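You operate a simulated robot arm through the tools that you are given. There is no shell and no other tool.

You are at the controls of a simulated robot arm. One attempt, no reset.

JOB
Run the tall actuator to OPEN, then back to SHUT, under power.
Fine: covers stay shut. Switch the 230 volt mains on, run each way once till it stops with its lamp lit, black knob back to STOP, mains off. No cover opens: leave the mains lock as it is.

Only the result counts: the job must be done as asked and must still hold three seconds after the hand-in. Knocking over, shifting, dropping, spilling or breaking anything else fails it. A push-on lid holds only when it is set on centred and level and pressed home; a screw cap is set on level and turned clockwise until tight.

ROBOT AND FRAMES
A 6-joint arm with a two-finger gripper, fixed in place. Base frame: the origin is at the foot of the arm, x ahead of it, y to its left, z up. Lengths are in m, angles in degrees, forces in N, time in s.
Its first joint turns from -166.0 to 166.0 degrees. Payload 2.45 kg.
The tool frame sits at the grasp point between the pads (the TCP): z along the fingers, y along the line on which they close. The tips reach 0.02 m beyond it. Largest opening 0.14 m; the body of the gripper starts 0.168 m behind the TCP.
Orientation is told as [roll, pitch, yaw] about the base's x, y, z axes, in that order, counted from this pose: with the fingers straight down and closing along the base's y, the tool's x points along the base's -x, its y along +y and its z along -z.

CONTROLS
- The arm moves only by the tool step_arm. Its argument "motion" is a list that holds one entry, the list of rows, each a list of 7 numbers: the turn, a rotation vector about the tool's x, y, z in units of 5 degrees (1.0 is 5 degrees), then the shift along the tool's x, y, z in units of 25 mm (1.0 is 25 mm), then the gripper command, from -1 (shut) to 1 (fully open), values between in proportion. In form: [[[rx, ry, rz, tx, ty, tz, hand], ...]]. A call has 1 to 20 rows; each row shifts and turns the commanded pose from where the row before left it, along the tool's axes as they then stand. A call with a number of a shift or a turn outside -1 to 1 is refused whole. A row lasts 0.2 s, in which the tool goes at most 0.05 m and 8.6 degrees; a call with a longer step from one row to the next is refused whole, and so is a gripper value outside its range. A pose out of reach is approached as far as the arm can. The call stops where the force on the tool passes 40 N (or 10 N more than at its start, if that is more) or the arm is blocked; 0.2 s more then pass. The fingers move at their own pace (about 0.045 m/s each) and stop on an object; they squeeze with about 34 N. The grip force told is the motor's: it shows also when the fingers shut on nothing. Time passes only in rows, and 0.2 s behind the last, so rows that do not move let the fingers close. It gives the time, the measured TCP pose, the force on the tool (base axes), the opening and the grip force at its end, in the units of the frame above (readings bear some noise), with the torque about the TCP (base axes, N m) and any sound that the robot's microphone picked up.
- Cameras (640 x 400 px; columns grow to the right, rows downward): "scene" is fixed at [0.0494, -0.5008, 1.6196]; the picture's right is [0.32, -0.95, 0.00], its down [-0.50, -0.17, -0.85] and it looks along [0.81, 0.27, -0.52] (base axes); focal length 303 px, centre (320, 200). "wrist" rides on the gripper at [0.078, 0.011, -0.209] in the tool frame; the picture's right is [-0.14, 0.99, 0.00], its down [-0.92, -0.13, -0.37] and it looks along [-0.37, -0.05, 0.93] (tool axes); focal length 280 px, centre (320, 200).
- camera(camera): a new picture of that camera. It takes no simulated time.
- locate(camera, pixels): for up to 12 pixels [column, row] of the newest picture of that camera ("zoom" is the newest enlarged one), the place [x, y, z] in the base frame of the surface seen there, good to about 0.002 m. It takes no simulated time.
- inspect(camera, box): a new picture of the part [left, top, right, bottom] of that camera's present view, enlarged. It takes no simulated time.
- finish_job(): hands the job in; it is judged then, once.

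Leave the gripper open and the arm clear of the work at the hand-in unless told otherwise.

The tools are called after "Call:" as name(argument=value, ...) on one line, values as JSON. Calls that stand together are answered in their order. step_arm: Moves the arm, as the interface text tells. Its arguments: {"type":"object","properties":{"motion":{"type":"array"}},"required":["motion"]} The other tools are called the same way: camera (camera) takes a picture; locate (camera, pixels) gives the place of the surface under pixels of a picture; inspect (camera, box) takes an enlarged picture of a part of a camera's view; finish_job () hands the job in.

At the start:

```text
time: 0.0
position: [0.6554, -0.1636, 1.1481]
ee_rot: [0.0, 0.0, 0.0]
ft_force: [-0.1, 1.2, 1.4]
torque: [-0.01, 0.01, -0.02]
gripper_width: 0.1401
grasp_force: 0.1
```

scene: 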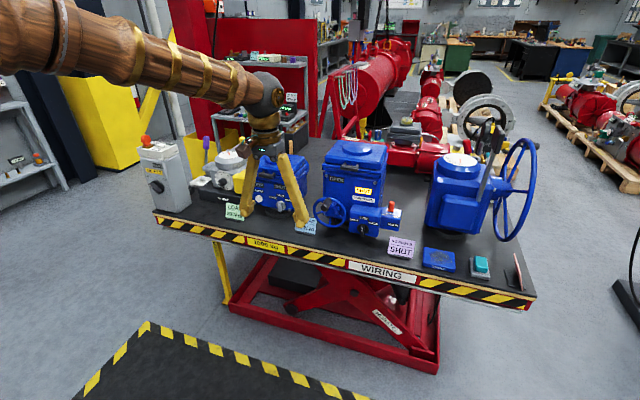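
wrist: 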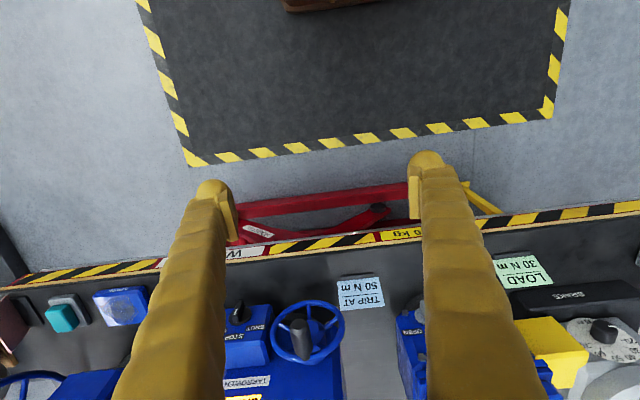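

The scene shows a bench with several blue actuators and a grey mains box on the left with a red knob on top. I'll enlarge parts of the scene picture to read the labels.

Call:
inspect(camera="scene", box=[130, 120, 330, 245])

Call:
inspect(camera="scene", box=[300, 130, 420, 260])

Call:
inspect(camera="scene", box=[380, 110, 550, 300])

```text
3.20 times, centred on (230, 182) of scene
```

zoom: 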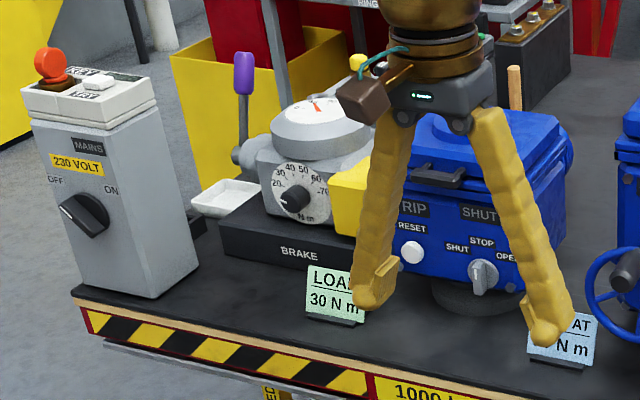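

```text
3.08 times, centred on (360, 195) of scene
```

zoom: 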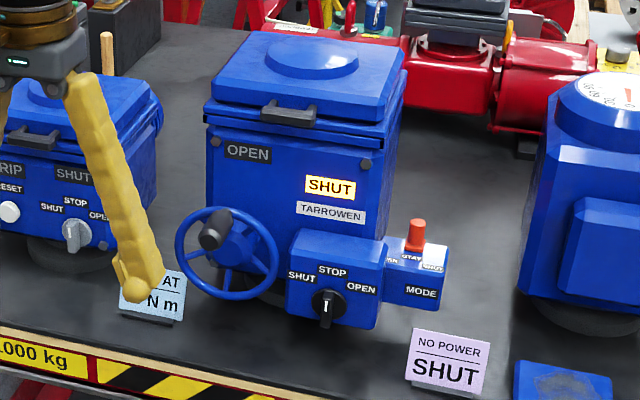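

```text
2.11 times, centred on (465, 205) of scene
```

zoom: 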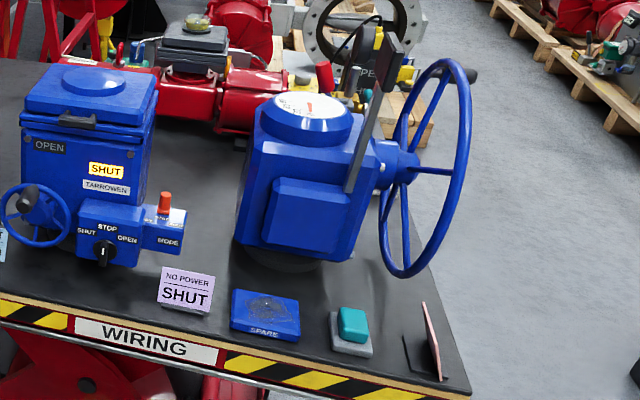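

The tall one is labelled TARROWEN, with a SHUT lamp lit. It has a black SHUT/STOP/OPEN knob, and a MODE box with a red peg. I'll zoom further on the MODE box, the mains box, and the cards.

Call:
inspect(camera="scene", box=[345, 190, 415, 240])

Call:
inspect(camera="scene", box=[130, 130, 195, 220])

Call:
inspect(camera="scene", box=[380, 225, 440, 270])

Call:
inspect(camera="scene", box=[215, 195, 330, 240])

Call:
inspect(camera="scene", box=[310, 135, 410, 245])

```text
8.00 times, centred on (380, 215) of scene
```

zoom: 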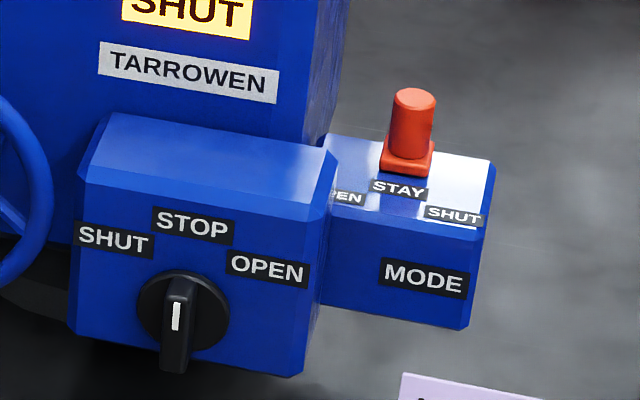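

```text
4.44 times, centred on (162, 175) of scene
```

zoom: 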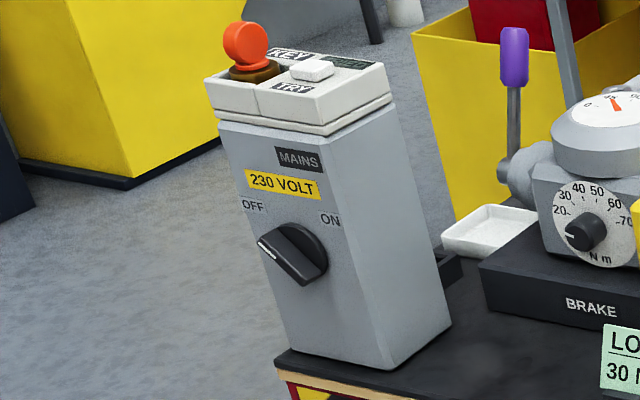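

```text
8.89 times, centred on (410, 248) of scene
```

zoom: 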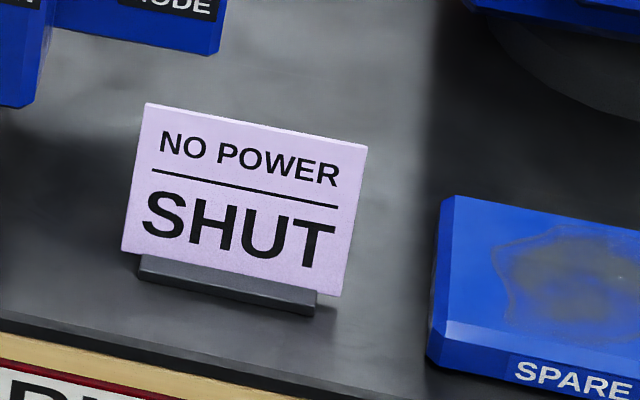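

```text
5.57 times, centred on (272, 218) of scene
```

zoom: 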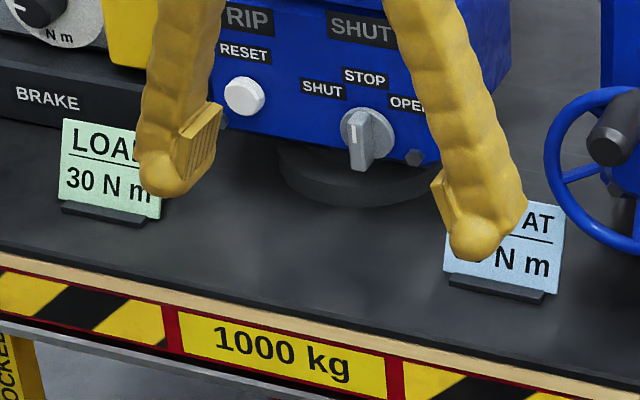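

```text
3.64 times, centred on (360, 190) of scene
```

zoom: 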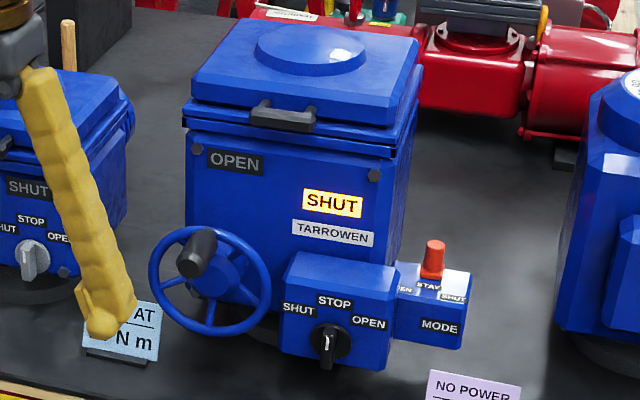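

The mains knob points to OFF, the black knob to STOP, and the MODE peg is at STAY. Next I'll locate the key points in the scene picture.

Call:
camera(camera="scene")

Call:
locate(camera="scene", pixels=[[154, 187], [160, 190], [165, 208], [361, 229], [375, 235], [400, 245], [380, 270], [180, 210], [327, 214], [390, 205], [480, 262], [350, 150]])

Call:
inspect(camera="scene", box=[145, 170, 185, 205])

```text
taken
```

scene: 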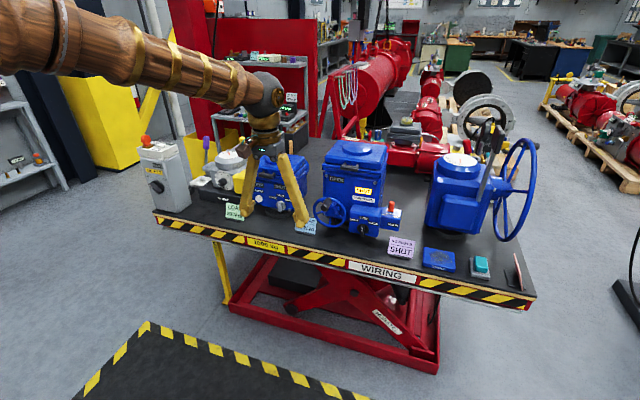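

```text
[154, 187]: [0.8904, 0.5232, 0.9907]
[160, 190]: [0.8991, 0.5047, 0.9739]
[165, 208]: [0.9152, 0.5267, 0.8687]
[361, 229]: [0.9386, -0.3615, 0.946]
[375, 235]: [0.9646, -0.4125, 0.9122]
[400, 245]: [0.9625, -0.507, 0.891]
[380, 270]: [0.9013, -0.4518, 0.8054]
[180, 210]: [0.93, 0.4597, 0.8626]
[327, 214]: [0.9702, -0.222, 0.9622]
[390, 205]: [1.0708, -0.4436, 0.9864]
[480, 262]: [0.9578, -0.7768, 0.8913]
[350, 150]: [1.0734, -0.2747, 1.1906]
```

```text
11.43 times, centred on (165, 188) of scene
```

zoom: 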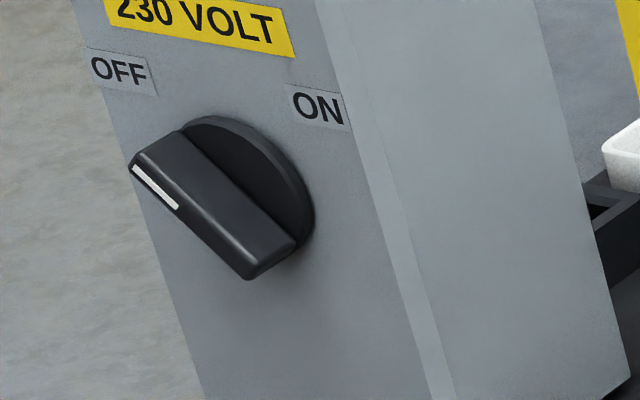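

The bench top is at about z=0.86. I'll locate points on the mains knob in this zoom: the white mark end at (135,170), the handle end at (248,270), the disc rim, and the box face around it.

Call:
locate(camera="zoom", pixels=[[140, 168], [175, 205], [215, 190], [185, 140], [270, 245], [245, 262], [255, 140], [310, 205], [140, 110], [320, 140], [350, 300], [200, 330]])

```text
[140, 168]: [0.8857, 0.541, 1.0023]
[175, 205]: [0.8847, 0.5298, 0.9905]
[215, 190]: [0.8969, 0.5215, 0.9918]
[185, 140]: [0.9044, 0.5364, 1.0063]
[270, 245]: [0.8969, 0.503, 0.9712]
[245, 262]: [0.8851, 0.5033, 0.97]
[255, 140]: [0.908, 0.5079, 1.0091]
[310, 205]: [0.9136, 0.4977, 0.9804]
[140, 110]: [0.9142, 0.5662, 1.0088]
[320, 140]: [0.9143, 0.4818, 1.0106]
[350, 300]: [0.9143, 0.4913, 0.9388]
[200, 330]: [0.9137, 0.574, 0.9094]
```

The box face is at x=0.914. The mains handle runs from about (y 0.541, z 1.002) to (0.503, 0.970), with its front at x=0.885. Next I'll zoom on the black knob at about (367,232).

Call:
inspect(camera="scene", box=[345, 210, 389, 242])

```text
12.50 times, centred on (367, 226) of scene
```

zoom: 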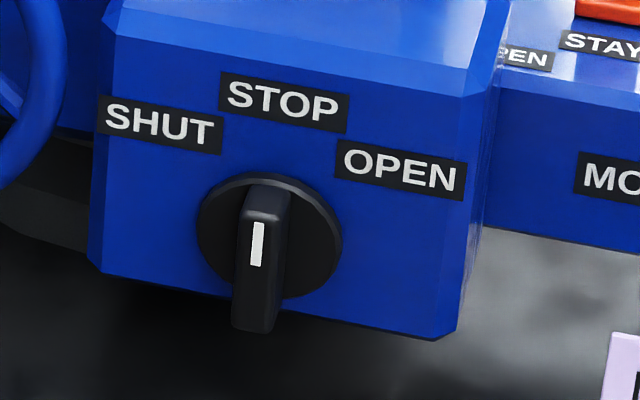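

The black knob points straight up at STOP, with its bar vertical. I'll locate the bar, disc, face, and neighbouring wheel rim.

Call:
locate(camera="zoom", pixels=[[257, 225], [257, 262], [262, 195], [255, 310], [280, 250], [225, 220], [320, 220], [270, 178], [180, 200], [400, 250], [30, 100], [420, 310]])

Call:
inspect(camera="scene", box=[305, 190, 361, 235])

```text
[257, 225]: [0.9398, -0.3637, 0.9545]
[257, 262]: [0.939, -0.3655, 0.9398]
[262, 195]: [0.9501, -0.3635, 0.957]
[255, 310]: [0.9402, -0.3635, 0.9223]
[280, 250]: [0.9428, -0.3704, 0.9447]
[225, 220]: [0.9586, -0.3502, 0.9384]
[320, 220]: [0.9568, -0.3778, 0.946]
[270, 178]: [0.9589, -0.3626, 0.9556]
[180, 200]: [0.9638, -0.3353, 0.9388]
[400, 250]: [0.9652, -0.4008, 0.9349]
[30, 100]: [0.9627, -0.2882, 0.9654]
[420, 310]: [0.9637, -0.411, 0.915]
```

```text
8.89 times, centred on (333, 212) of scene
```

zoom: 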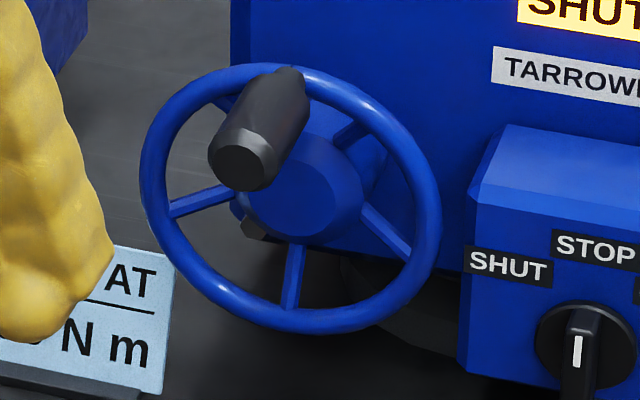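

The black knob's bar is centred near (y -0.364, z 0.940), with its front at x=0.940 and the disc at x=0.958. I'll start by pitching the tool from straight down to horizontal, pointing along +x, in place. I'll check halfway.

Call:
step_arm(motion=[[[0, -1, 0, 0, 0, 0, 0.0], [0, -1, 0, 0, 0, 0, 0.0], [0, -1, 0, 0, 0, 0, 0.0], [0, -1, 0, 0, 0, 0, 0.0], [0, -1, 0, 0, 0, 0, 0.0], [0, -1, 0, 0, 0, 0, 0.0], [0, -1, 0, 0, 0, 0, 0.0], [0, -1, 0, 0, 0, 0, 0.0], [0, -1, 0, 0, 0, 0, 0.0]]])

```text
time: 2.0
position: [0.6558, -0.1639, 1.1466]
ee_rot: [0.2, -44.9, 0.0]
ft_force: [0.1, 0.6, -0.1]
torque: [-0.02, -0.02, 0.01]
gripper_width: 0.07
grasp_force: 0.1
```

The pitch reads -44.9, so the direction is right. I'll do the other 45 degrees.

Call:
step_arm(motion=[[[0, -1, 0, 0, 0, 0, 0.0], [0, -1, 0, 0, 0, 0, 0.0], [0, -1, 0, 0, 0, 0, 0.0], [0, -1, 0, 0, 0, 0, 0.0], [0, -1, 0, 0, 0, 0, 0.0], [0, -1, 0, 0, 0, 0, 0.0], [0, -1, 0, 0, 0, 0, 0.0], [0, -1, 0, 0, 0, 0, 0.0], [0, -1, 0, 0, 0, 0, 0.0]]])

Call:
camera(camera="scene")

Call:
camera(camera="wrist")

```text
time: 4.0
position: [0.6962, -0.1856, 1.182]
ee_rot: [-53.7, -90.1, 53.9]
ft_force: [0.5, 0.2, 0.3]
torque: [0.0, 0.0, -0.01]
gripper_width: 0.0701
grasp_force: 0.0
out of reach, approached as far as the arm can: row 7, 8, 9
```

```text
taken
```

scene: 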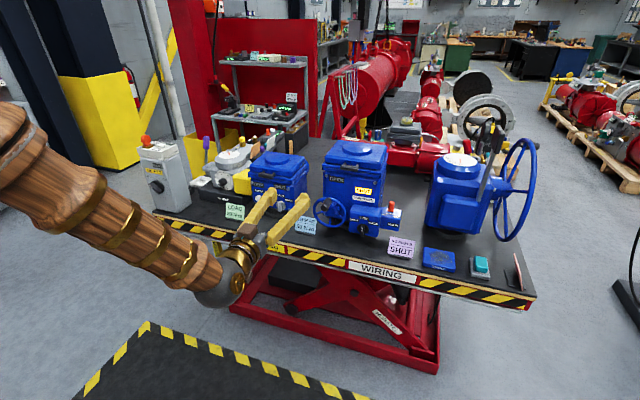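

```text
taken
```

wrist: 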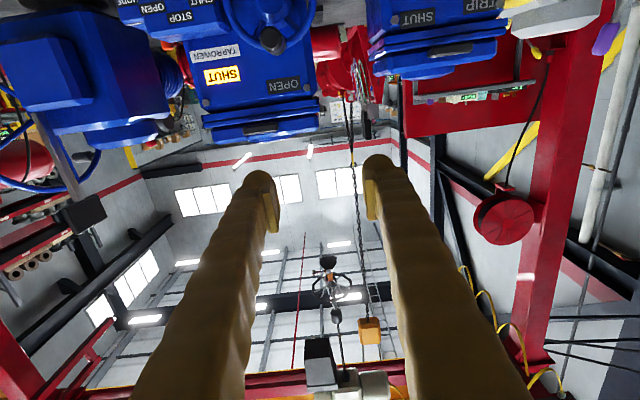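

The tool is now horizontal. The last rows were held back because the pose is too close to the base. I'll go 75 mm ahead, then check the pose before going sideways.

Call:
step_arm(motion=[[[0, 0, 0, 0, 0, 1, 0.0], [0, 0, 0, 0, 0, 1, 0.0], [0, 0, 0, 0, 0, 1, 0.0], [0, 0, 0, 0, 0, 0, 0.0]]])

```text
time: 5.0
position: [0.7726, -0.1857, 1.1823]
ee_rot: [-58.1, -90.0, 58.4]
ft_force: [-0.2, -0.5, -0.3]
torque: [-0.02, 0.0, 0.02]
gripper_width: 0.07
grasp_force: 0.1
```

The commanded pose now follows the measured one: position (0.773, -0.186, 1.182), tool along +x. I'll slide left (+y) towards the mains box at this height.

Call:
step_arm(motion=[[[0, 0, 0, 0, 1, 0, 0.0], [0, 0, 0, 0, 1, 0, 0.0], [0, 0, 0, 0, 1, 0, 0.0], [0, 0, 0, 0, 1, 0, 0.0], [0, 0, 0, 0, 1, 0, 0.0], [0, 0, 0, 0, 1, 0, 0.0], [0, 0, 0, 0, 1, 0, 0.0], [0, 0, 0, 0, 1, 0, 0.0], [0, 0, 0, 0, 1, 0, 0.0], [0, 0, 0, 0, 1, 0, 0.0], [0, 0, 0, 0, 1, 0, 0.0], [0, 0, 0, 0, 1, 0, 0.0], [0, 0, 0, 0, 1, 0, 0.0], [0, 0, 0, 0, 1, 0, 0.0], [0, 0, 0, 0, 1, 0, 0.0], [0, 0, 0, 0, 1, 0, 0.0], [0, 0, 0, 0, 1, 0, 0.0], [0, 0, 0, 0, 1, 0, 0.0], [0, 0, 0, 0, 1, 0, 0.0], [0, 0, 0, 0, 1, 0, 0.0]]])

```text
time: 9.2
position: [0.7323, -0.0768, 1.185]
ee_rot: [-77.7, -89.3, 79.4]
ft_force: [-0.6, 0.5, -0.4]
torque: [0.03, 0.02, 0.0]
gripper_width: 0.07
grasp_force: 0.1
out of reach, approached as far as the arm can: row 4, 5, 6, 7, 8, 9, 10, 11, 12, 13, 14, 15, 16, 17, 18, 19, 20
```

The arm stopped at y=-0.077, reporting out of reach. I'll look at how it stands.

Call:
camera(camera="scene")

Call:
camera(camera="wrist")

```text
taken
```

scene: 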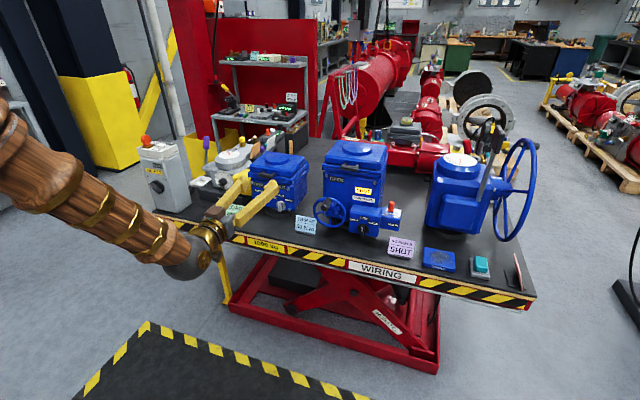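

```text
taken
```

wrist: 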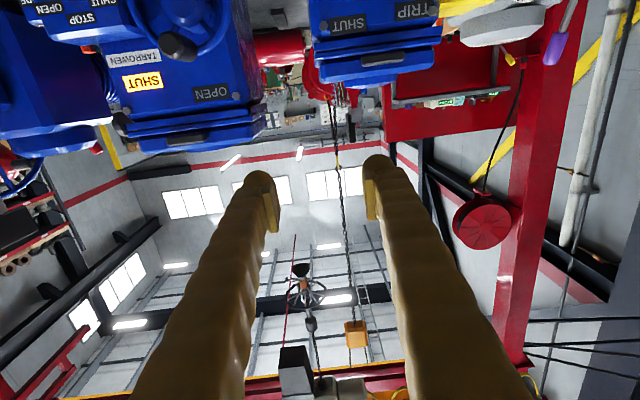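

The forearm comes in steeply from above, so the wrist is probably too close to the base here. I'll go 100 mm ahead (to x≈0.83, still short of the bench items) and then try a few sideways rows.

Call:
step_arm(motion=[[[0, 0, 0, 0, 0, 1, 0.0], [0, 0, 0, 0, 0, 1, 0.0], [0, 0, 0, 0, 0, 1, 0.0], [0, 0, 0, 0, 0, 1, 0.0], [0, 0, 0, 0, 1, 0, 0.0], [0, 0, 0, 0, 1, 0, 0.0], [0, 0, 0, 0, 1, 0, 0.0], [0, 0, 0, 0, 1, 0, 0.0]]])

```text
time: 11.0
position: [0.8209, -0.1049, 1.183]
ee_rot: [-2.1, -89.9, 3.0]
ft_force: [-0.4, -0.1, 0.0]
torque: [-0.01, 0.03, 0.01]
gripper_width: 0.07
grasp_force: 0.0
out of reach, approached as far as the arm can: row 1, 2, 3, 4, 5, 6, 7, 8
```

The stop at y≈-0.1 looks like a wrist joint limit reached by flipping over at the horizontal. I'll tilt the tool back down in place (pitch to about -20) so the wrist unwinds, then carry it left and raise it again on the mains side.

Call:
step_arm(motion=[[[0, 1, 0, 0, 0, 0, 0.0], [0, 1, 0, 0, 0, 0, 0.0], [0, 1, 0, 0, 0, 0, 0.0], [0, 1, 0, 0, 0, 0, 0.0], [0, 1, 0, 0, 0, 0, 0.0], [0, 1, 0, 0, 0, 0, 0.0], [0, 1, 0, 0, 0, 0, 0.0], [0, 1, 0, 0, 0, 0, 0.0], [0, 1, 0, 0, 0, 0, 0.0], [0, 1, 0, 0, 0, 0, 0.0], [0, 1, 0, 0, 0, 0, 0.0], [0, 1, 0, 0, 0, 0, 0.0], [0, 1, 0, 0, 0, 0, 0.0], [0, 1, 0, 0, 0, 0, 0.0]]])

```text
time: 14.0
position: [0.8216, -0.0966, 1.1841]
ee_rot: [-0.2, -19.9, 0.1]
ft_force: [-0.8, 0.1, 0.3]
torque: [0.01, -0.01, 0.0]
gripper_width: 0.0698
grasp_force: 0.0
out of reach, approached as far as the arm can: row 8, 9
```

It is unwound, at pitch -20. Next I'll slide left (+y) 0.5 m while drawing slightly back, at z≈1.18 in front of the bench.

Call:
step_arm(motion=[[[0, 0, 0, 0.13, 1, -0.05, 0.0], [0, 0, 0, 0.13, 1, -0.05, 0.0], [0, 0, 0, 0.13, 1, -0.05, 0.0], [0, 0, 0, 0.13, 1, -0.05, 0.0], [0, 0, 0, 0.13, 1, -0.05, 0.0], [0, 0, 0, 0.13, 1, -0.05, 0.0], [0, 0, 0, 0.13, 1, -0.05, 0.0], [0, 0, 0, 0.13, 1, -0.05, 0.0], [0, 0, 0, 0.13, 1, -0.05, 0.0], [0, 0, 0, 0.13, 1, -0.05, 0.0], [0, 0, 0, 0.13, 1, -0.05, 0.0], [0, 0, 0, 0.13, 1, -0.05, 0.0], [0, 0, 0, 0.13, 1, -0.05, 0.0], [0, 0, 0, 0.13, 1, -0.05, 0.0], [0, 0, 0, 0.13, 1, -0.05, 0.0], [0, 0, 0, 0.13, 1, -0.05, 0.0], [0, 0, 0, 0.13, 1, -0.05, 0.0], [0, 0, 0, 0.13, 1, -0.05, 0.0], [0, 0, 0, 0.13, 1, -0.05, 0.0], [0, 0, 0, 0.13, 1, -0.05, 0.0]]])

```text
time: 18.2
position: [0.7535, 0.4053, 1.1845]
ee_rot: [0.0, -20.0, 0.1]
ft_force: [-0.2, -0.1, 0.7]
torque: [0.01, 0.01, 0.0]
gripper_width: 0.0697
grasp_force: 0.0
```

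I'm at (0.754, 0.405, 1.185). I'll finish the slide to y=0.522 and pitch the tool back to horizontal here.

Call:
step_arm(motion=[[[0, 0, 0, 0, 0.936, 0, 0.0], [0, 0, 0, 0, 0.936, 0, 0.0], [0, 0, 0, 0, 0.936, 0, 0.0], [0, 0, 0, 0, 0.936, 0, 0.0], [0, 0, 0, 0, 0.936, 0, 0.0], [0, -1, 0, 0, 0, 0, 0.0], [0, -1, 0, 0, 0, 0, 0.0], [0, -1, 0, 0, 0, 0, 0.0], [0, -1, 0, 0, 0, 0, 0.0], [0, -1, 0, 0, 0, 0, 0.0], [0, -1, 0, 0, 0, 0, 0.0], [0, -1, 0, 0, 0, 0, 0.0], [0, -1, 0, 0, 0, 0, 0.0], [0, -1, 0, 0, 0, 0, 0.0], [0, -1, 0, 0, 0, 0, 0.0], [0, -1, 0, 0, 0, 0, 0.0], [0, -1, 0, 0, 0, 0, 0.0], [0, -1, 0, 0, 0, 0, 0.0], [0, -1, 0, 0, 0, 0, 0.0]]])

```text
time: 22.2
position: [0.7528, 0.5203, 1.1849]
ee_rot: [165.0, -89.9, -165.0]
ft_force: [-0.1, -0.2, -0.1]
torque: [0.02, -0.02, 0.03]
gripper_width: 0.0702
grasp_force: 0.1
```

The tool is horizontal at (0.753, 0.520, 1.185) with no limit reached. I'll lower to z≈0.986 in front of the box, then turn +45 about the tool axis in free air to check the far end of the knob turn is reachable.

Call:
step_arm(motion=[[[0, 0, 0, 1, 0, 0, 0.0], [0, 0, 0, 1, 0, 0, 0.0], [0, 0, 0, 1, 0, 0, 0.0], [0, 0, 0, 1, 0, 0, 0.0], [0, 0, 0, 1, 0, 0, 0.0], [0, 0, 0, 1, 0, 0, 0.0], [0, 0, 0, 1, 0, 0, 0.0], [0, 0, 0, 0.96, 0.08, 0, 0.0], [0, 0, 1, 0, 0, 0, 0.0], [0, 0, 1, 0, 0, 0, 0.0], [0, 0, 1, 0, 0, 0, 0.0], [0, 0, 1, 0, 0, 0, 0.0], [0, 0, 1, 0, 0, 0, 0.0], [0, 0, 1, 0, 0, 0, 0.0], [0, 0, 1, 0, 0, 0, 0.0], [0, 0, 1, 0, 0, 0, 0.0], [0, 0, 1, 0, 0, 0, 0.0]]])

Call:
camera(camera="scene")

```text
time: 25.8
position: [0.7704, 0.5746, 1.0571]
ee_rot: [82.6, -69.5, -85.7]
ft_force: [0.2, 0.8, -0.3]
torque: [-0.01, 0.03, -0.02]
gripper_width: 0.0701
grasp_force: 0.0
out of reach, approached as far as the arm can: row 10, 11, 12, 13, 14, 15, 16, 17
```

```text
taken
```

scene: 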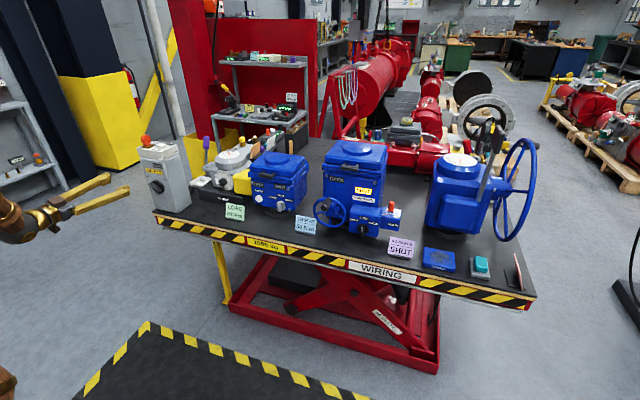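

As expected, +roll hits the wrist limit, so the free way is negative roll. I'll unwind: 4 rows of -5°, straighten the 2.6° tilt that crept in, then go on to about -110° and check.

Call:
step_arm(motion=[[[0, 0, -1, 0, 0, 0, 0.0], [0, 0, -1, 0, 0, 0, 0.0], [0, 0, -1, 0, 0, 0, 0.0], [0, 0, -1, 0, 0, 0, 0.0], [-0.527, -0.516, 0, 0, 0, 0, 0.0], [0, 0, -1, 0, 0, 0, 0.0], [0, 0, -1, 0, 0, 0, 0.0], [0, 0, -1, 0, 0, 0, 0.0], [0, 0, -1, 0, 0, 0, 0.0], [0, 0, -1, 0, 0, 0, 0.0], [0, 0, -1, 0, 0, 0, 0.0], [0, 0, -1, 0, 0, 0, 0.0], [0, 0, -1, 0, 0, 0, 0.0], [0, 0, -1, 0, 0, 0, 0.0]]])

```text
time: 28.8
position: [0.7696, 0.5738, 1.0578]
ee_rot: [-90.1, -45.3, 89.9]
ft_force: [0.2, 0.4, -0.2]
torque: [0.02, -0.01, -0.03]
gripper_width: 0.07
grasp_force: 0.1
```

The tool axis is true again, at roll -45. I'll continue turning -180 more so the knob turn lies in the free range (-225 to -135).

Call:
step_arm(motion=[[[0, 0, -1, 0, 0, 0, 0.0], [0, 0, -1, 0, 0, 0, 0.0], [0, 0, -1, 0, 0, 0, 0.0], [0, 0, -1, 0, 0, 0, 0.0], [0, 0, -1, 0, 0, 0, 0.0], [0, 0, -1, 0, 0, 0, 0.0], [0, 0, -1, 0, 0, 0, 0.0], [0, 0, -1, 0, 0, 0, 0.0], [0, 0, -1, 0, 0, 0, 0.0], [0, 0, -1, 0, 0, 0, 0.0], [0, 0, -1, 0, 0, 0, 0.0], [0, 0, -1, 0, 0, 0, 0.0], [0, 0, -1, 0, 0, 0, 0.0], [0, 0, -1, 0, 0, 0, 0.0], [0, 0, -1, 0, 0, 0, 0.0], [0, 0, -1, 0, 0, 0, 0.0], [0, 0, -1, 0, 0, 0, 0.0], [0, 0, -1, 0, 0, 0, 0.0]]])

```text
time: 32.6
position: [0.7697, 0.5746, 1.0559]
ee_rot: [-90.0, 44.7, 89.9]
ft_force: [0.3, -0.4, 0.2]
torque: [-0.02, 0.01, -0.02]
gripper_width: 0.0701
grasp_force: 0.0
```

Roll -135 is reachable. I'll go another -90.

Call:
step_arm(motion=[[[0, 0, -1, 0, 0, 0, 0.0], [0, 0, -1, 0, 0, 0, 0.0], [0, 0, -1, 0, 0, 0, 0.0], [0, 0, -1, 0, 0, 0, 0.0], [0, 0, -1, 0, 0, 0, 0.0], [0, 0, -1, 0, 0, 0, 0.0], [0, 0, -1, 0, 0, 0, 0.0], [0, 0, -1, 0, 0, 0, 0.0], [0, 0, -1, 0, 0, 0, 0.0], [0, 0, -1, 0, 0, 0, 0.0], [0, 0, -1, 0, 0, 0, 0.0], [0, 0, -1, 0, 0, 0, 0.0], [0, 0, -1, 0, 0, 0, 0.0], [0, 0, -1, 0, 0, 0, 0.0], [0, 0, -1, 0, 0, 0, 0.0], [0, 0, -1, 0, 0, 0, 0.0], [0, 0, -1, 0, 0, 0, 0.0], [0, 0, -1, 0, 0, 0, 0.0]]])

Call:
camera(camera="wrist")

Call:
camera(camera="scene")

```text
time: 36.4
position: [0.7706, 0.5747, 1.0566]
ee_rot: [90.0, 45.3, -90.1]
ft_force: [0.4, -0.3, -0.6]
torque: [0.01, -0.02, 0.0]
gripper_width: 0.0703
grasp_force: 0.0
```

```text
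taken
```

wrist: 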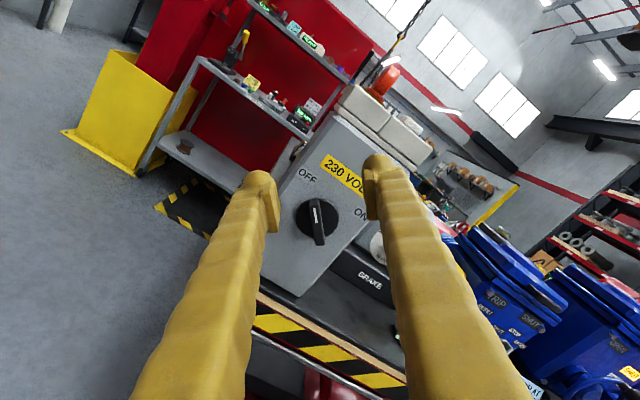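

```text
taken
```

scene: 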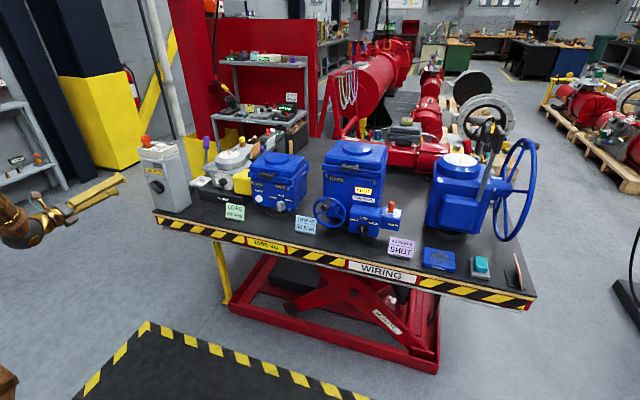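

The wrist view now shows the mains knob at (316,222), with its bar nearly along the finger direction. I'll zoom to measure the bar accurately.

Call:
inspect(camera="wrist", box=[284, 190, 356, 250])

```text
6.67 times, centred on (320, 220) of wrist
```

zoom: 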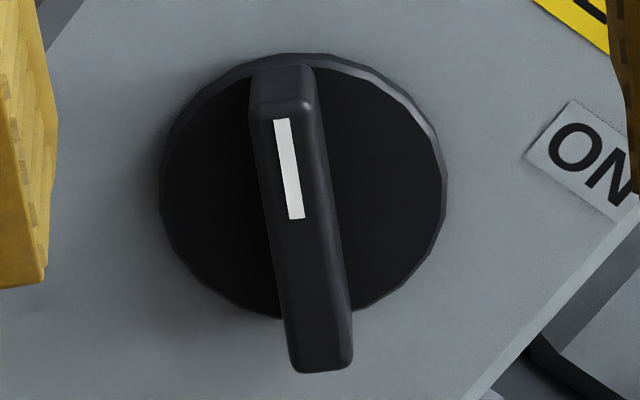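

Call:
locate(camera="zoom", pixels=[[283, 122], [297, 215], [268, 120], [298, 120], [305, 340], [335, 340], [290, 180], [312, 180], [170, 190], [440, 190], [300, 60], [100, 300]])

```text
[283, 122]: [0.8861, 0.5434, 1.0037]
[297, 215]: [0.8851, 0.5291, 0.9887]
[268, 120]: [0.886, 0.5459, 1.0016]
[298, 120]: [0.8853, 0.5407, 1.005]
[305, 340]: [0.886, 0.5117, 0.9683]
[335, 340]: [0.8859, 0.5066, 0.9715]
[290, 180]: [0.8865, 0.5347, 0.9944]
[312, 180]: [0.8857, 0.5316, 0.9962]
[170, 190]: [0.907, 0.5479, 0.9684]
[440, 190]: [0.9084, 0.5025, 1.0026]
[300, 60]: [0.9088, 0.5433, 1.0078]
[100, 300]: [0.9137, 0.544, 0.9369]
```

The bar is centred at (y 0.5256, z 0.9858) at 45°, with its front at x=0.8855 and the disc at 0.9085. I'll line up with the centre at standoff and come 50 mm nearer, then check.

Call:
step_arm(motion=[[[0, 0, 0, -0.848, -0.1535, 0, 0.0], [0, 0, 0, -0.848, -0.1535, 0, 0.0], [0, 0, 0, -0.848, -0.1535, 0, 0.0], [0, 0, 0, -0.848, -0.1535, 0, 0.0], [0, 0, 0, 0, 0, 1, 0.0], [0, 0, 0, 0, 0, 1, 0.0]]])

Call:
camera(camera="wrist")

```text
time: 37.8
position: [0.8186, 0.5263, 0.9862]
ee_rot: [90.1, 45.4, -90.1]
ft_force: [1.0, 0.2, -0.1]
torque: [0.03, -0.03, 0.01]
gripper_width: 0.0697
grasp_force: 0.0
```

```text
taken
```

wrist: 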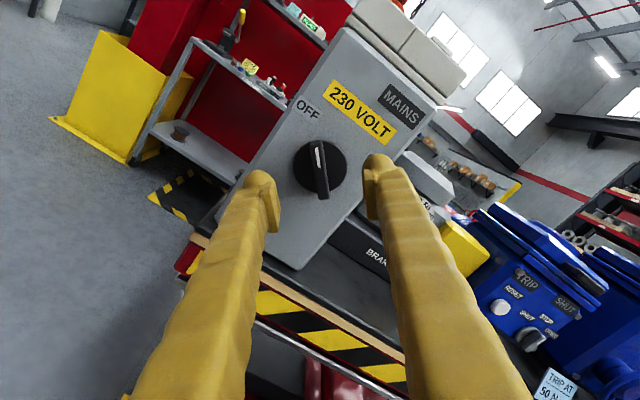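

I'm well lined up at (0.819, 0.526, 0.986). I'll go in 66 mm so the pads straddle the bar, with tips just short of the disc.

Call:
step_arm(motion=[[[0, 0, 0, 0, 0, 0.9, 0.0], [0, 0, 0, 0, 0, 0.9, 0.0], [0, 0, 0, 0, 0, 0.85, 0.0], [0, 0, 0, 0, 0, 0, 0.0]]])

Call:
camera(camera="wrist")

Call:
inspect(camera="wrist", box=[248, 120, 408, 220])

```text
time: 38.8
position: [0.8863, 0.5266, 0.9864]
ee_rot: [90.0, 45.5, -90.1]
ft_force: [-0.6, -0.1, -0.8]
torque: [0.01, -0.01, -0.04]
gripper_width: 0.0697
grasp_force: 0.1
```

```text
taken
```

wrist: 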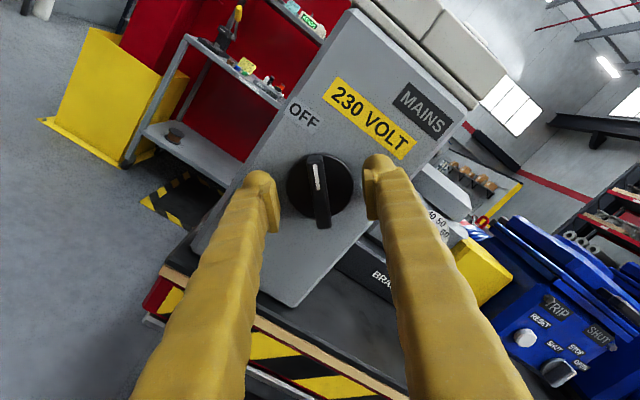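

```text
4.00 times, centred on (328, 170) of wrist
```

zoom: 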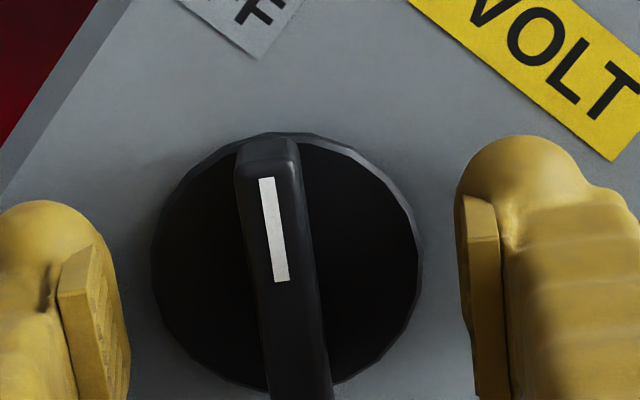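

The bar is centred between the pads. I'll shut the gripper on it.

Call:
step_arm(motion=[[[0, 0, 0, 0, 0, 0, -0.6], [0, 0, 0, 0, 0, 0, -0.7], [0, 0, 0, 0, 0, 0, -1], [0, 0, 0, 0, 0, 0, -1], [0, 0, 0, 0, 0, 0, -1], [0, 0, 0, 0, 0, 0, -1]]])

Call:
inspect(camera="wrist", box=[248, 120, 408, 220])

```text
time: 40.2
position: [0.8866, 0.5268, 0.9861]
ee_rot: [90.0, 45.4, -90.1]
ft_force: [5.6, 7.3, -5.8]
torque: [-0.03, 0.02, 0.08]
gripper_width: 0.0121
grasp_force: 38.7
```

```text
4.00 times, centred on (328, 170) of wrist
```

zoom: 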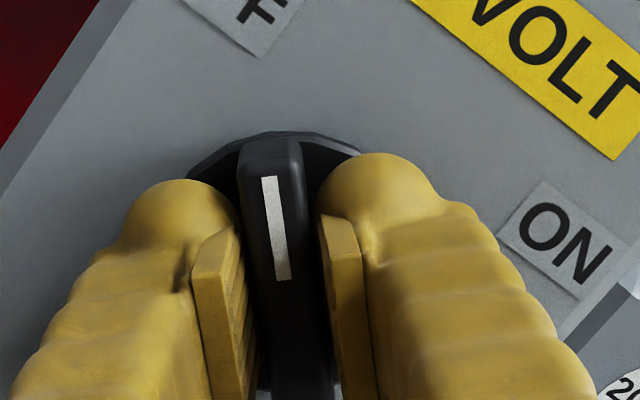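

The bar is gripped (opening 12 mm, small forces). I'll turn clockwise as seen from the arm (+roll) 20° first and check.

Call:
step_arm(motion=[[[0, 0, 1, 0, 0, 0, -1], [0, 0, 1, 0, 0, 0, -1], [0, 0, 1, 0, 0, 0, -1], [0, 0, 1, 0, 0, 0, -1]]])

Call:
inspect(camera="wrist", box=[248, 120, 408, 220])

```text
time: 41.2
position: [0.8859, 0.5247, 0.9853]
ee_rot: [90.0, 65.4, -90.3]
ft_force: [2.9, 0.6, -2.4]
torque: [-0.1, 0.08, -0.05]
gripper_width: 0.0117
grasp_force: 39.0
```

```text
4.00 times, centred on (328, 170) of wrist
```

zoom: 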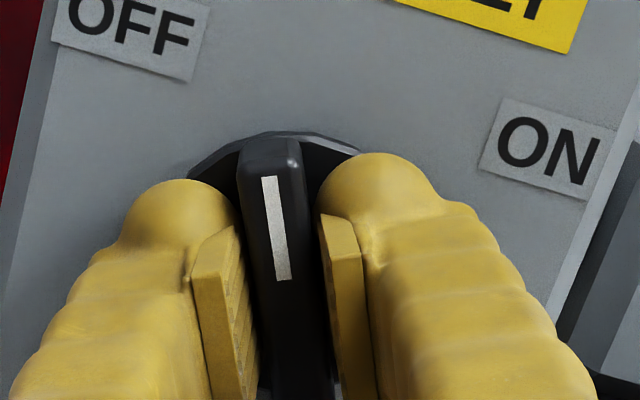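

The knob turns with low torque. I'll turn a further 50°.

Call:
step_arm(motion=[[[0, 0, 1, 0, 0, 0, -1], [0, 0, 1, 0, 0, 0, -1], [0, 0, 1, 0, 0, 0, -1], [0, 0, 1, 0, 0, 0, -1], [0, 0, 1, 0, 0, 0, -1], [0, 0, 1, 0, 0, 0, -1], [0, 0, 1, 0, 0, 0, -1], [0, 0, 1, 0, 0, 0, -1], [0, 0, 1, 0, 0, 0, -1], [0, 0, 1, 0, 0, 0, -1]]])

Call:
camera(camera="wrist")

```text
time: 43.4
position: [0.886, 0.525, 0.9864]
ee_rot: [-89.9, 64.6, 89.9]
ft_force: [-6.5, -33.1, 4.0]
torque: [-0.03, -0.02, -0.3]
gripper_width: 0.012
grasp_force: 38.3
```

```text
taken
```

wrist: 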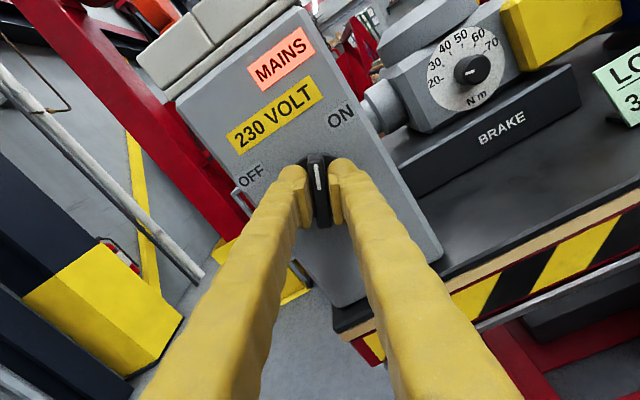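

The MAINS lamp now glows red with the knob about 20° short of ON. The side force is 33 N along -y, so I'll pause and ease the tool 1 mm towards -y to see what the force does.

Call:
step_arm(motion=[[[0, 0, 0, 0.017, 0.036, 0, -1], [0, 0, 0, 0, 0, 0, -1]]])

Call:
inspect(camera="wrist", box=[228, 90, 408, 250])

```text
time: 44.0
position: [0.8854, 0.5255, 0.9857]
ee_rot: [-89.9, 64.6, 90.0]
ft_force: [1.2, -23.5, 2.3]
torque: [-0.01, -0.06, -0.23]
gripper_width: 0.0124
grasp_force: 39.3
```

```text
2.50 times, centred on (318, 170) of wrist
```

zoom: 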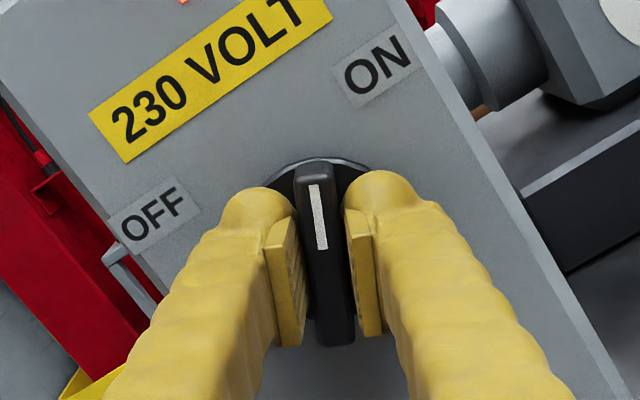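

The force fell to 23 N. I'll ease 2 mm more towards -y.

Call:
step_arm(motion=[[[0, 0, 0, 0.034, 0.072, 0, -1], [0, 0, 0, 0, 0, 0, -1]]])

```text
time: 44.6
position: [0.8859, 0.5244, 0.9863]
ee_rot: [-90.1, 64.7, 90.1]
ft_force: [17.3, 10.3, 1.5]
torque: [-0.01, 0.05, 0.21]
gripper_width: 0.0118
grasp_force: 38.7
```

The side force is down to 10 N. I'll turn on 10°.

Call:
step_arm(motion=[[[0, 0, 1, 0, 0, 0, -1], [0, 0, 1, 0, 0, 0, -1], [0, 0, 0, 0, 0, 0, -1]]])

```text
time: 45.5
position: [0.8875, 0.5246, 0.9851]
ee_rot: [-90.0, 54.5, 90.1]
ft_force: [5.6, 1.2, -2.1]
torque: [0.08, 0.07, 0.04]
gripper_width: 0.0122
grasp_force: 39.4
stopped in row 3: the force on the tool passed its limit at 41 N (the readings are from after the stop); the commanded pose is now the measured one
```

The call stopped at a brief 41 N, and forces are small again now. I'll look at the knob.

Call:
camera(camera="wrist")

Call:
inspect(camera="wrist", box=[228, 90, 408, 250])

Call:
inspect(camera="scene", box=[130, 130, 200, 220])

```text
taken
```

wrist: 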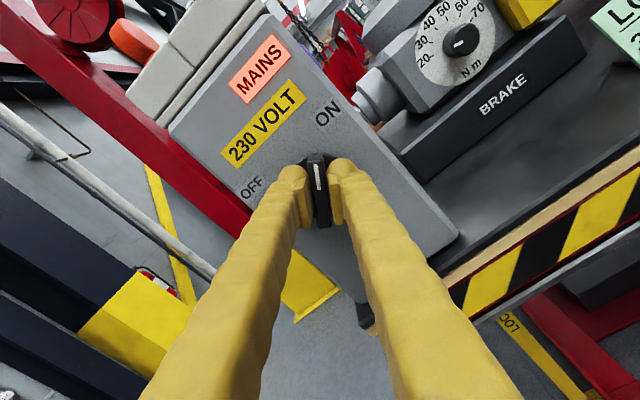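

```text
2.50 times, centred on (318, 170) of wrist
```

zoom: 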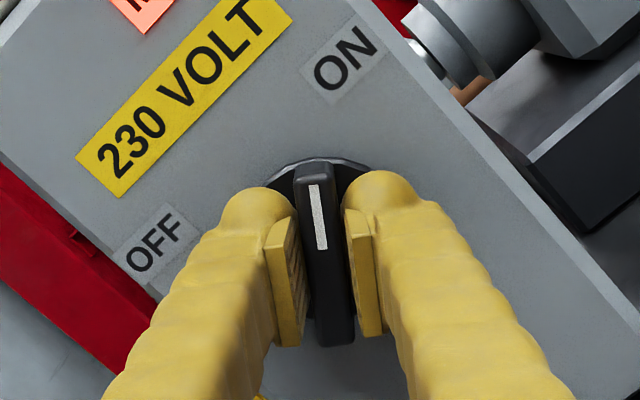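

```text
4.44 times, centred on (165, 175) of scene
```

zoom: 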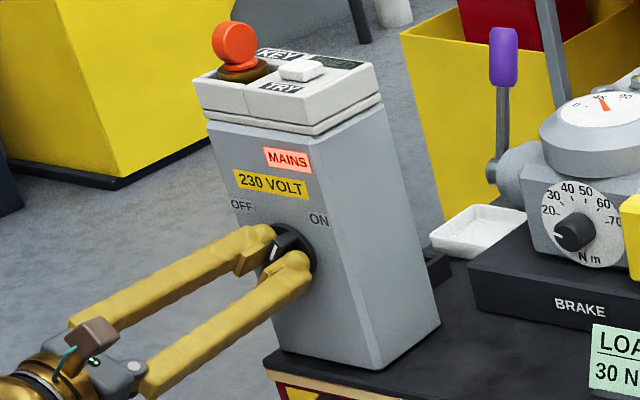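

The knob is about 10° short of ON in view. I'll take the same crop as at the start to make sure the box itself has not shifted.

Call:
inspect(camera="scene", box=[130, 130, 195, 220])

```text
4.44 times, centred on (162, 175) of scene
```

zoom: 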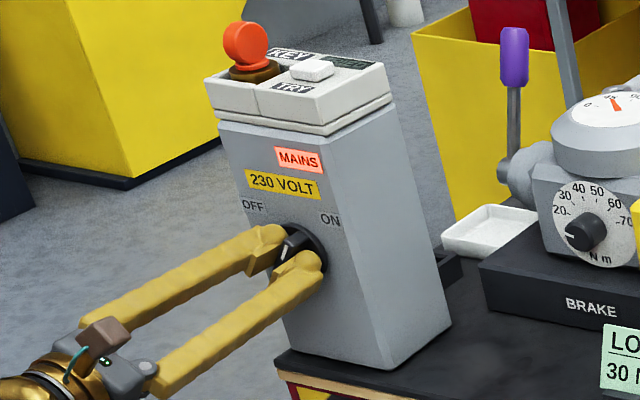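

The box is in exactly the same place. I'll turn the last 10° in small steps.

Call:
step_arm(motion=[[[0, 0, 0.5, 0, 0, 0, -1], [0, 0, 0.5, 0, 0, 0, -1], [0, 0, 0, 0, 0, 0, -1]]])

```text
time: 46.3
position: [0.8856, 0.5252, 0.9856]
ee_rot: [-90.1, 49.5, 90.1]
ft_force: [6.3, 3.0, -4.9]
torque: [0.09, 0.05, 0.02]
gripper_width: 0.0121
grasp_force: 38.9
```

Call:
step_arm(motion=[[[0, 0, 0.5, 0, 0, 0, -1], [0, 0, 0.4, 0, 0, 0, -1], [0, 0, 0, 0, 0, 0, -1]]])

Call:
inspect(camera="wrist", box=[228, 90, 408, 250])

```text
time: 47.1
position: [0.8884, 0.5243, 0.9851]
ee_rot: [-90.0, 45.0, 90.1]
ft_force: [-0.4, -0.3, -3.9]
torque: [0.01, 0.0, -0.08]
gripper_width: 0.012
grasp_force: 39.0
```

```text
2.50 times, centred on (318, 170) of wrist
```

zoom: 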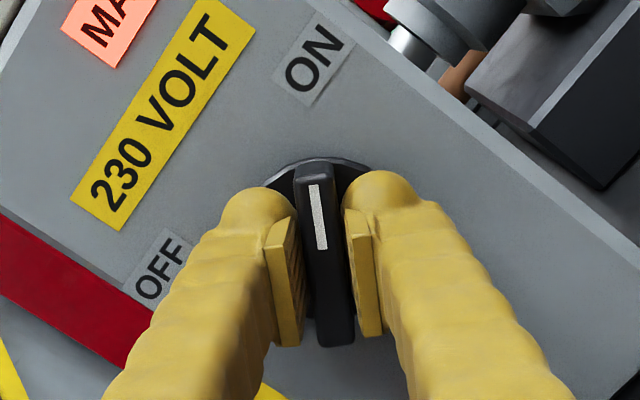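

The knob points at ON, at roll -135, and the MAINS lamp is lit. I'll open the fingers and back straight out 100 mm.

Call:
step_arm(motion=[[[0, 0, 0, 0, 0, 0, -0.2], [0, 0, 0, 0, 0, 0, -0.2], [0, 0, 0, 0, 0, 0, -0.2], [0, 0, 0, 0, 0, 0, -0.2], [0, 0, 0, 0, 0, 0, -0.2], [0, 0, 0, 0, 0, -0.5, -0.2], [0, 0, 0, 0, 0, -1, -0.2], [0, 0, 0, 0, 0, -1, -0.2], [0, 0, 0, 0, 0, -1, -0.2], [0, 0, 0, 0, 0, -1, -0.2]]])

Call:
camera(camera="wrist")

Call:
inspect(camera="scene", box=[310, 135, 410, 245])

Call:
inspect(camera="scene", box=[130, 130, 195, 220])

```text
time: 49.3
position: [0.7726, 0.5247, 0.9874]
ee_rot: [-90.0, 44.9, 90.0]
ft_force: [1.0, 0.3, -0.3]
torque: [0.0, 0.01, -0.01]
gripper_width: 0.0563
grasp_force: 0.1
```

```text
taken
```

wrist: 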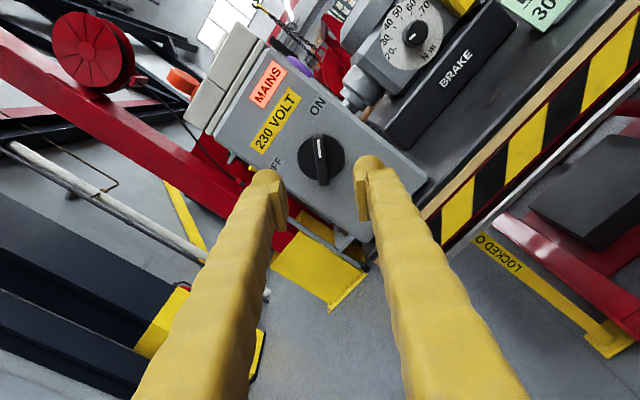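

```text
3.64 times, centred on (360, 190) of scene
```

zoom: 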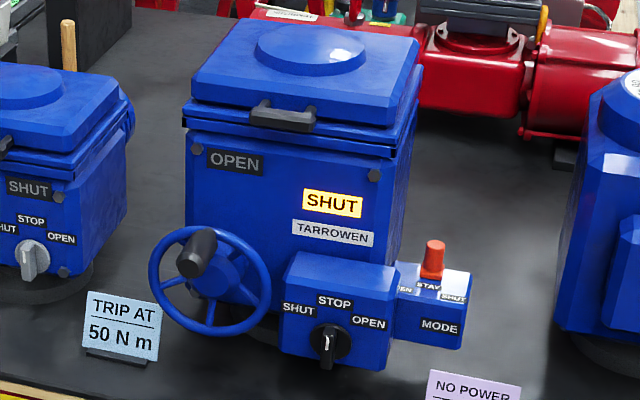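

```text
4.44 times, centred on (162, 175) of scene
```

zoom: 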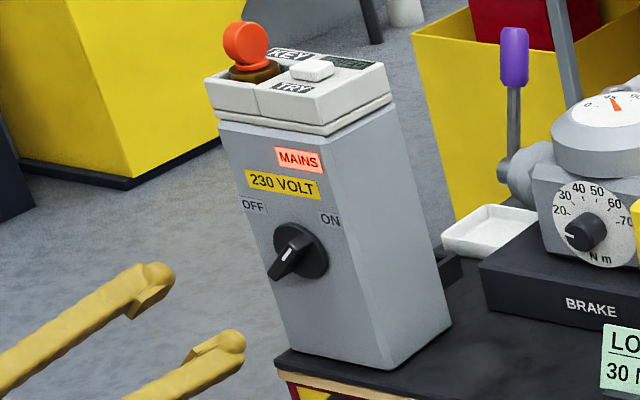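

The mains knob is at ON, its lamp is lit, and the box is undisturbed. Now to the black knob: first I'll unwind the roll by +135 here in the clear, at x=0.77.

Call:
step_arm(motion=[[[0, 0, 1, 0, 0, 0, -0.2], [0, 0, 1, 0, 0, 0, -0.2], [0, 0, 1, 0, 0, 0, -0.2], [0, 0, 1, 0, 0, 0, -0.2], [0, 0, 1, 0, 0, 0, -0.2], [0, 0, 1, 0, 0, 0, -0.2], [0, 0, 1, 0, 0, 0, -0.2], [0, 0, 1, 0, 0, 0, -0.2], [0, 0, 1, 0, 0, 0, -0.2], [0, 0, 1, 0, 0, 0, -0.2], [0, 0, 1, 0, 0, 0, -0.2], [0, 0, 1, 0, 0, 0, -0.2], [0, 0, 1, 0, 0, 0, -0.2], [0, 0, 1, 0, 0, 0, -0.2], [0, 0, 1, 0, 0, 0, -0.2], [0, 0, 1, 0, 0, 0, -0.2], [0, 0, 1, 0, 0, 0, -0.2], [0, 0, 1, 0, 0, 0, -0.2], [0, 0, 1, 0, 0, 0, -0.2], [0, 0, 1, 0, 0, 0, -0.2]]])

```text
time: 53.5
position: [0.773, 0.5245, 0.9874]
ee_rot: [-89.9, -55.0, 90.0]
ft_force: [-0.5, 0.2, 0.2]
torque: [0.01, -0.02, -0.03]
gripper_width: 0.0561
grasp_force: 0.2
```

Roll is -35. I'll turn 30° more, rise 200 mm, turn the last 5°, and start pitching down.

Call:
step_arm(motion=[[[0, 0, 1, 0, 0, 0, -0.2], [0, 0, 1, 0, 0, 0, -0.2], [0, 0, 1, 0, 0, 0, -0.2], [0, 0, 1, 0, 0, 0, -0.2], [0, 0, 1, 0, 0, 0, -0.2], [0, 0, 1, 0, 0, 0, -0.2], [0, 0, 0, -1, 0, 0, -0.2], [0, 0, 0, -1, 0, 0, -0.2], [0, 0, 0, -1, 0, 0, -0.2], [0, 0, 0, -1, 0, 0, -0.2], [0, 0, 0, -1, 0, 0, -0.2], [0, 0, 0, -1, 0, 0, -0.2], [0, 0, 0, -1, 0, 0, -0.2], [0, 0, 0, -1, 0, 0, -0.2], [0, 0, 1, 0, 0, 0, -0.2]]])

```text
time: 56.7
position: [0.7735, 0.5432, 1.1859]
ee_rot: [-26.2, -90.1, 26.3]
ft_force: [0.1, 0.7, 0.1]
torque: [0.02, 0.01, 0.0]
gripper_width: 0.056
grasp_force: 0.0
```

I'm back to the plain horizontal pose at z=1.186. I'll pitch down 70° in place.

Call:
step_arm(motion=[[[0, 1, 0, 0, 0, 0, -0.2], [0, 1, 0, 0, 0, 0, -0.2], [0, 1, 0, 0, 0, 0, -0.2], [0, 1, 0, 0, 0, 0, -0.2], [0, 1, 0, 0, 0, 0, -0.2], [0, 1, 0, 0, 0, 0, -0.2], [0, 1, 0, 0, 0, 0, -0.2], [0, 1, 0, 0, 0, 0, -0.2], [0, 1, 0, 0, 0, 0, -0.2], [0, 1, 0, 0, 0, 0, -0.2], [0, 1, 0, 0, 0, 0, -0.2], [0, 1, 0, 0, 0, 0, -0.2], [0, 1, 0, 0, 0, 0, -0.2], [0, 1, 0, 0, 0, 0, -0.2]]])

```text
time: 59.7
position: [0.7724, 0.5419, 1.1858]
ee_rot: [0.0, -19.9, 0.0]
ft_force: [-1.0, 0.0, 0.1]
torque: [0.0, 0.0, -0.01]
gripper_width: 0.056
grasp_force: 0.1
```

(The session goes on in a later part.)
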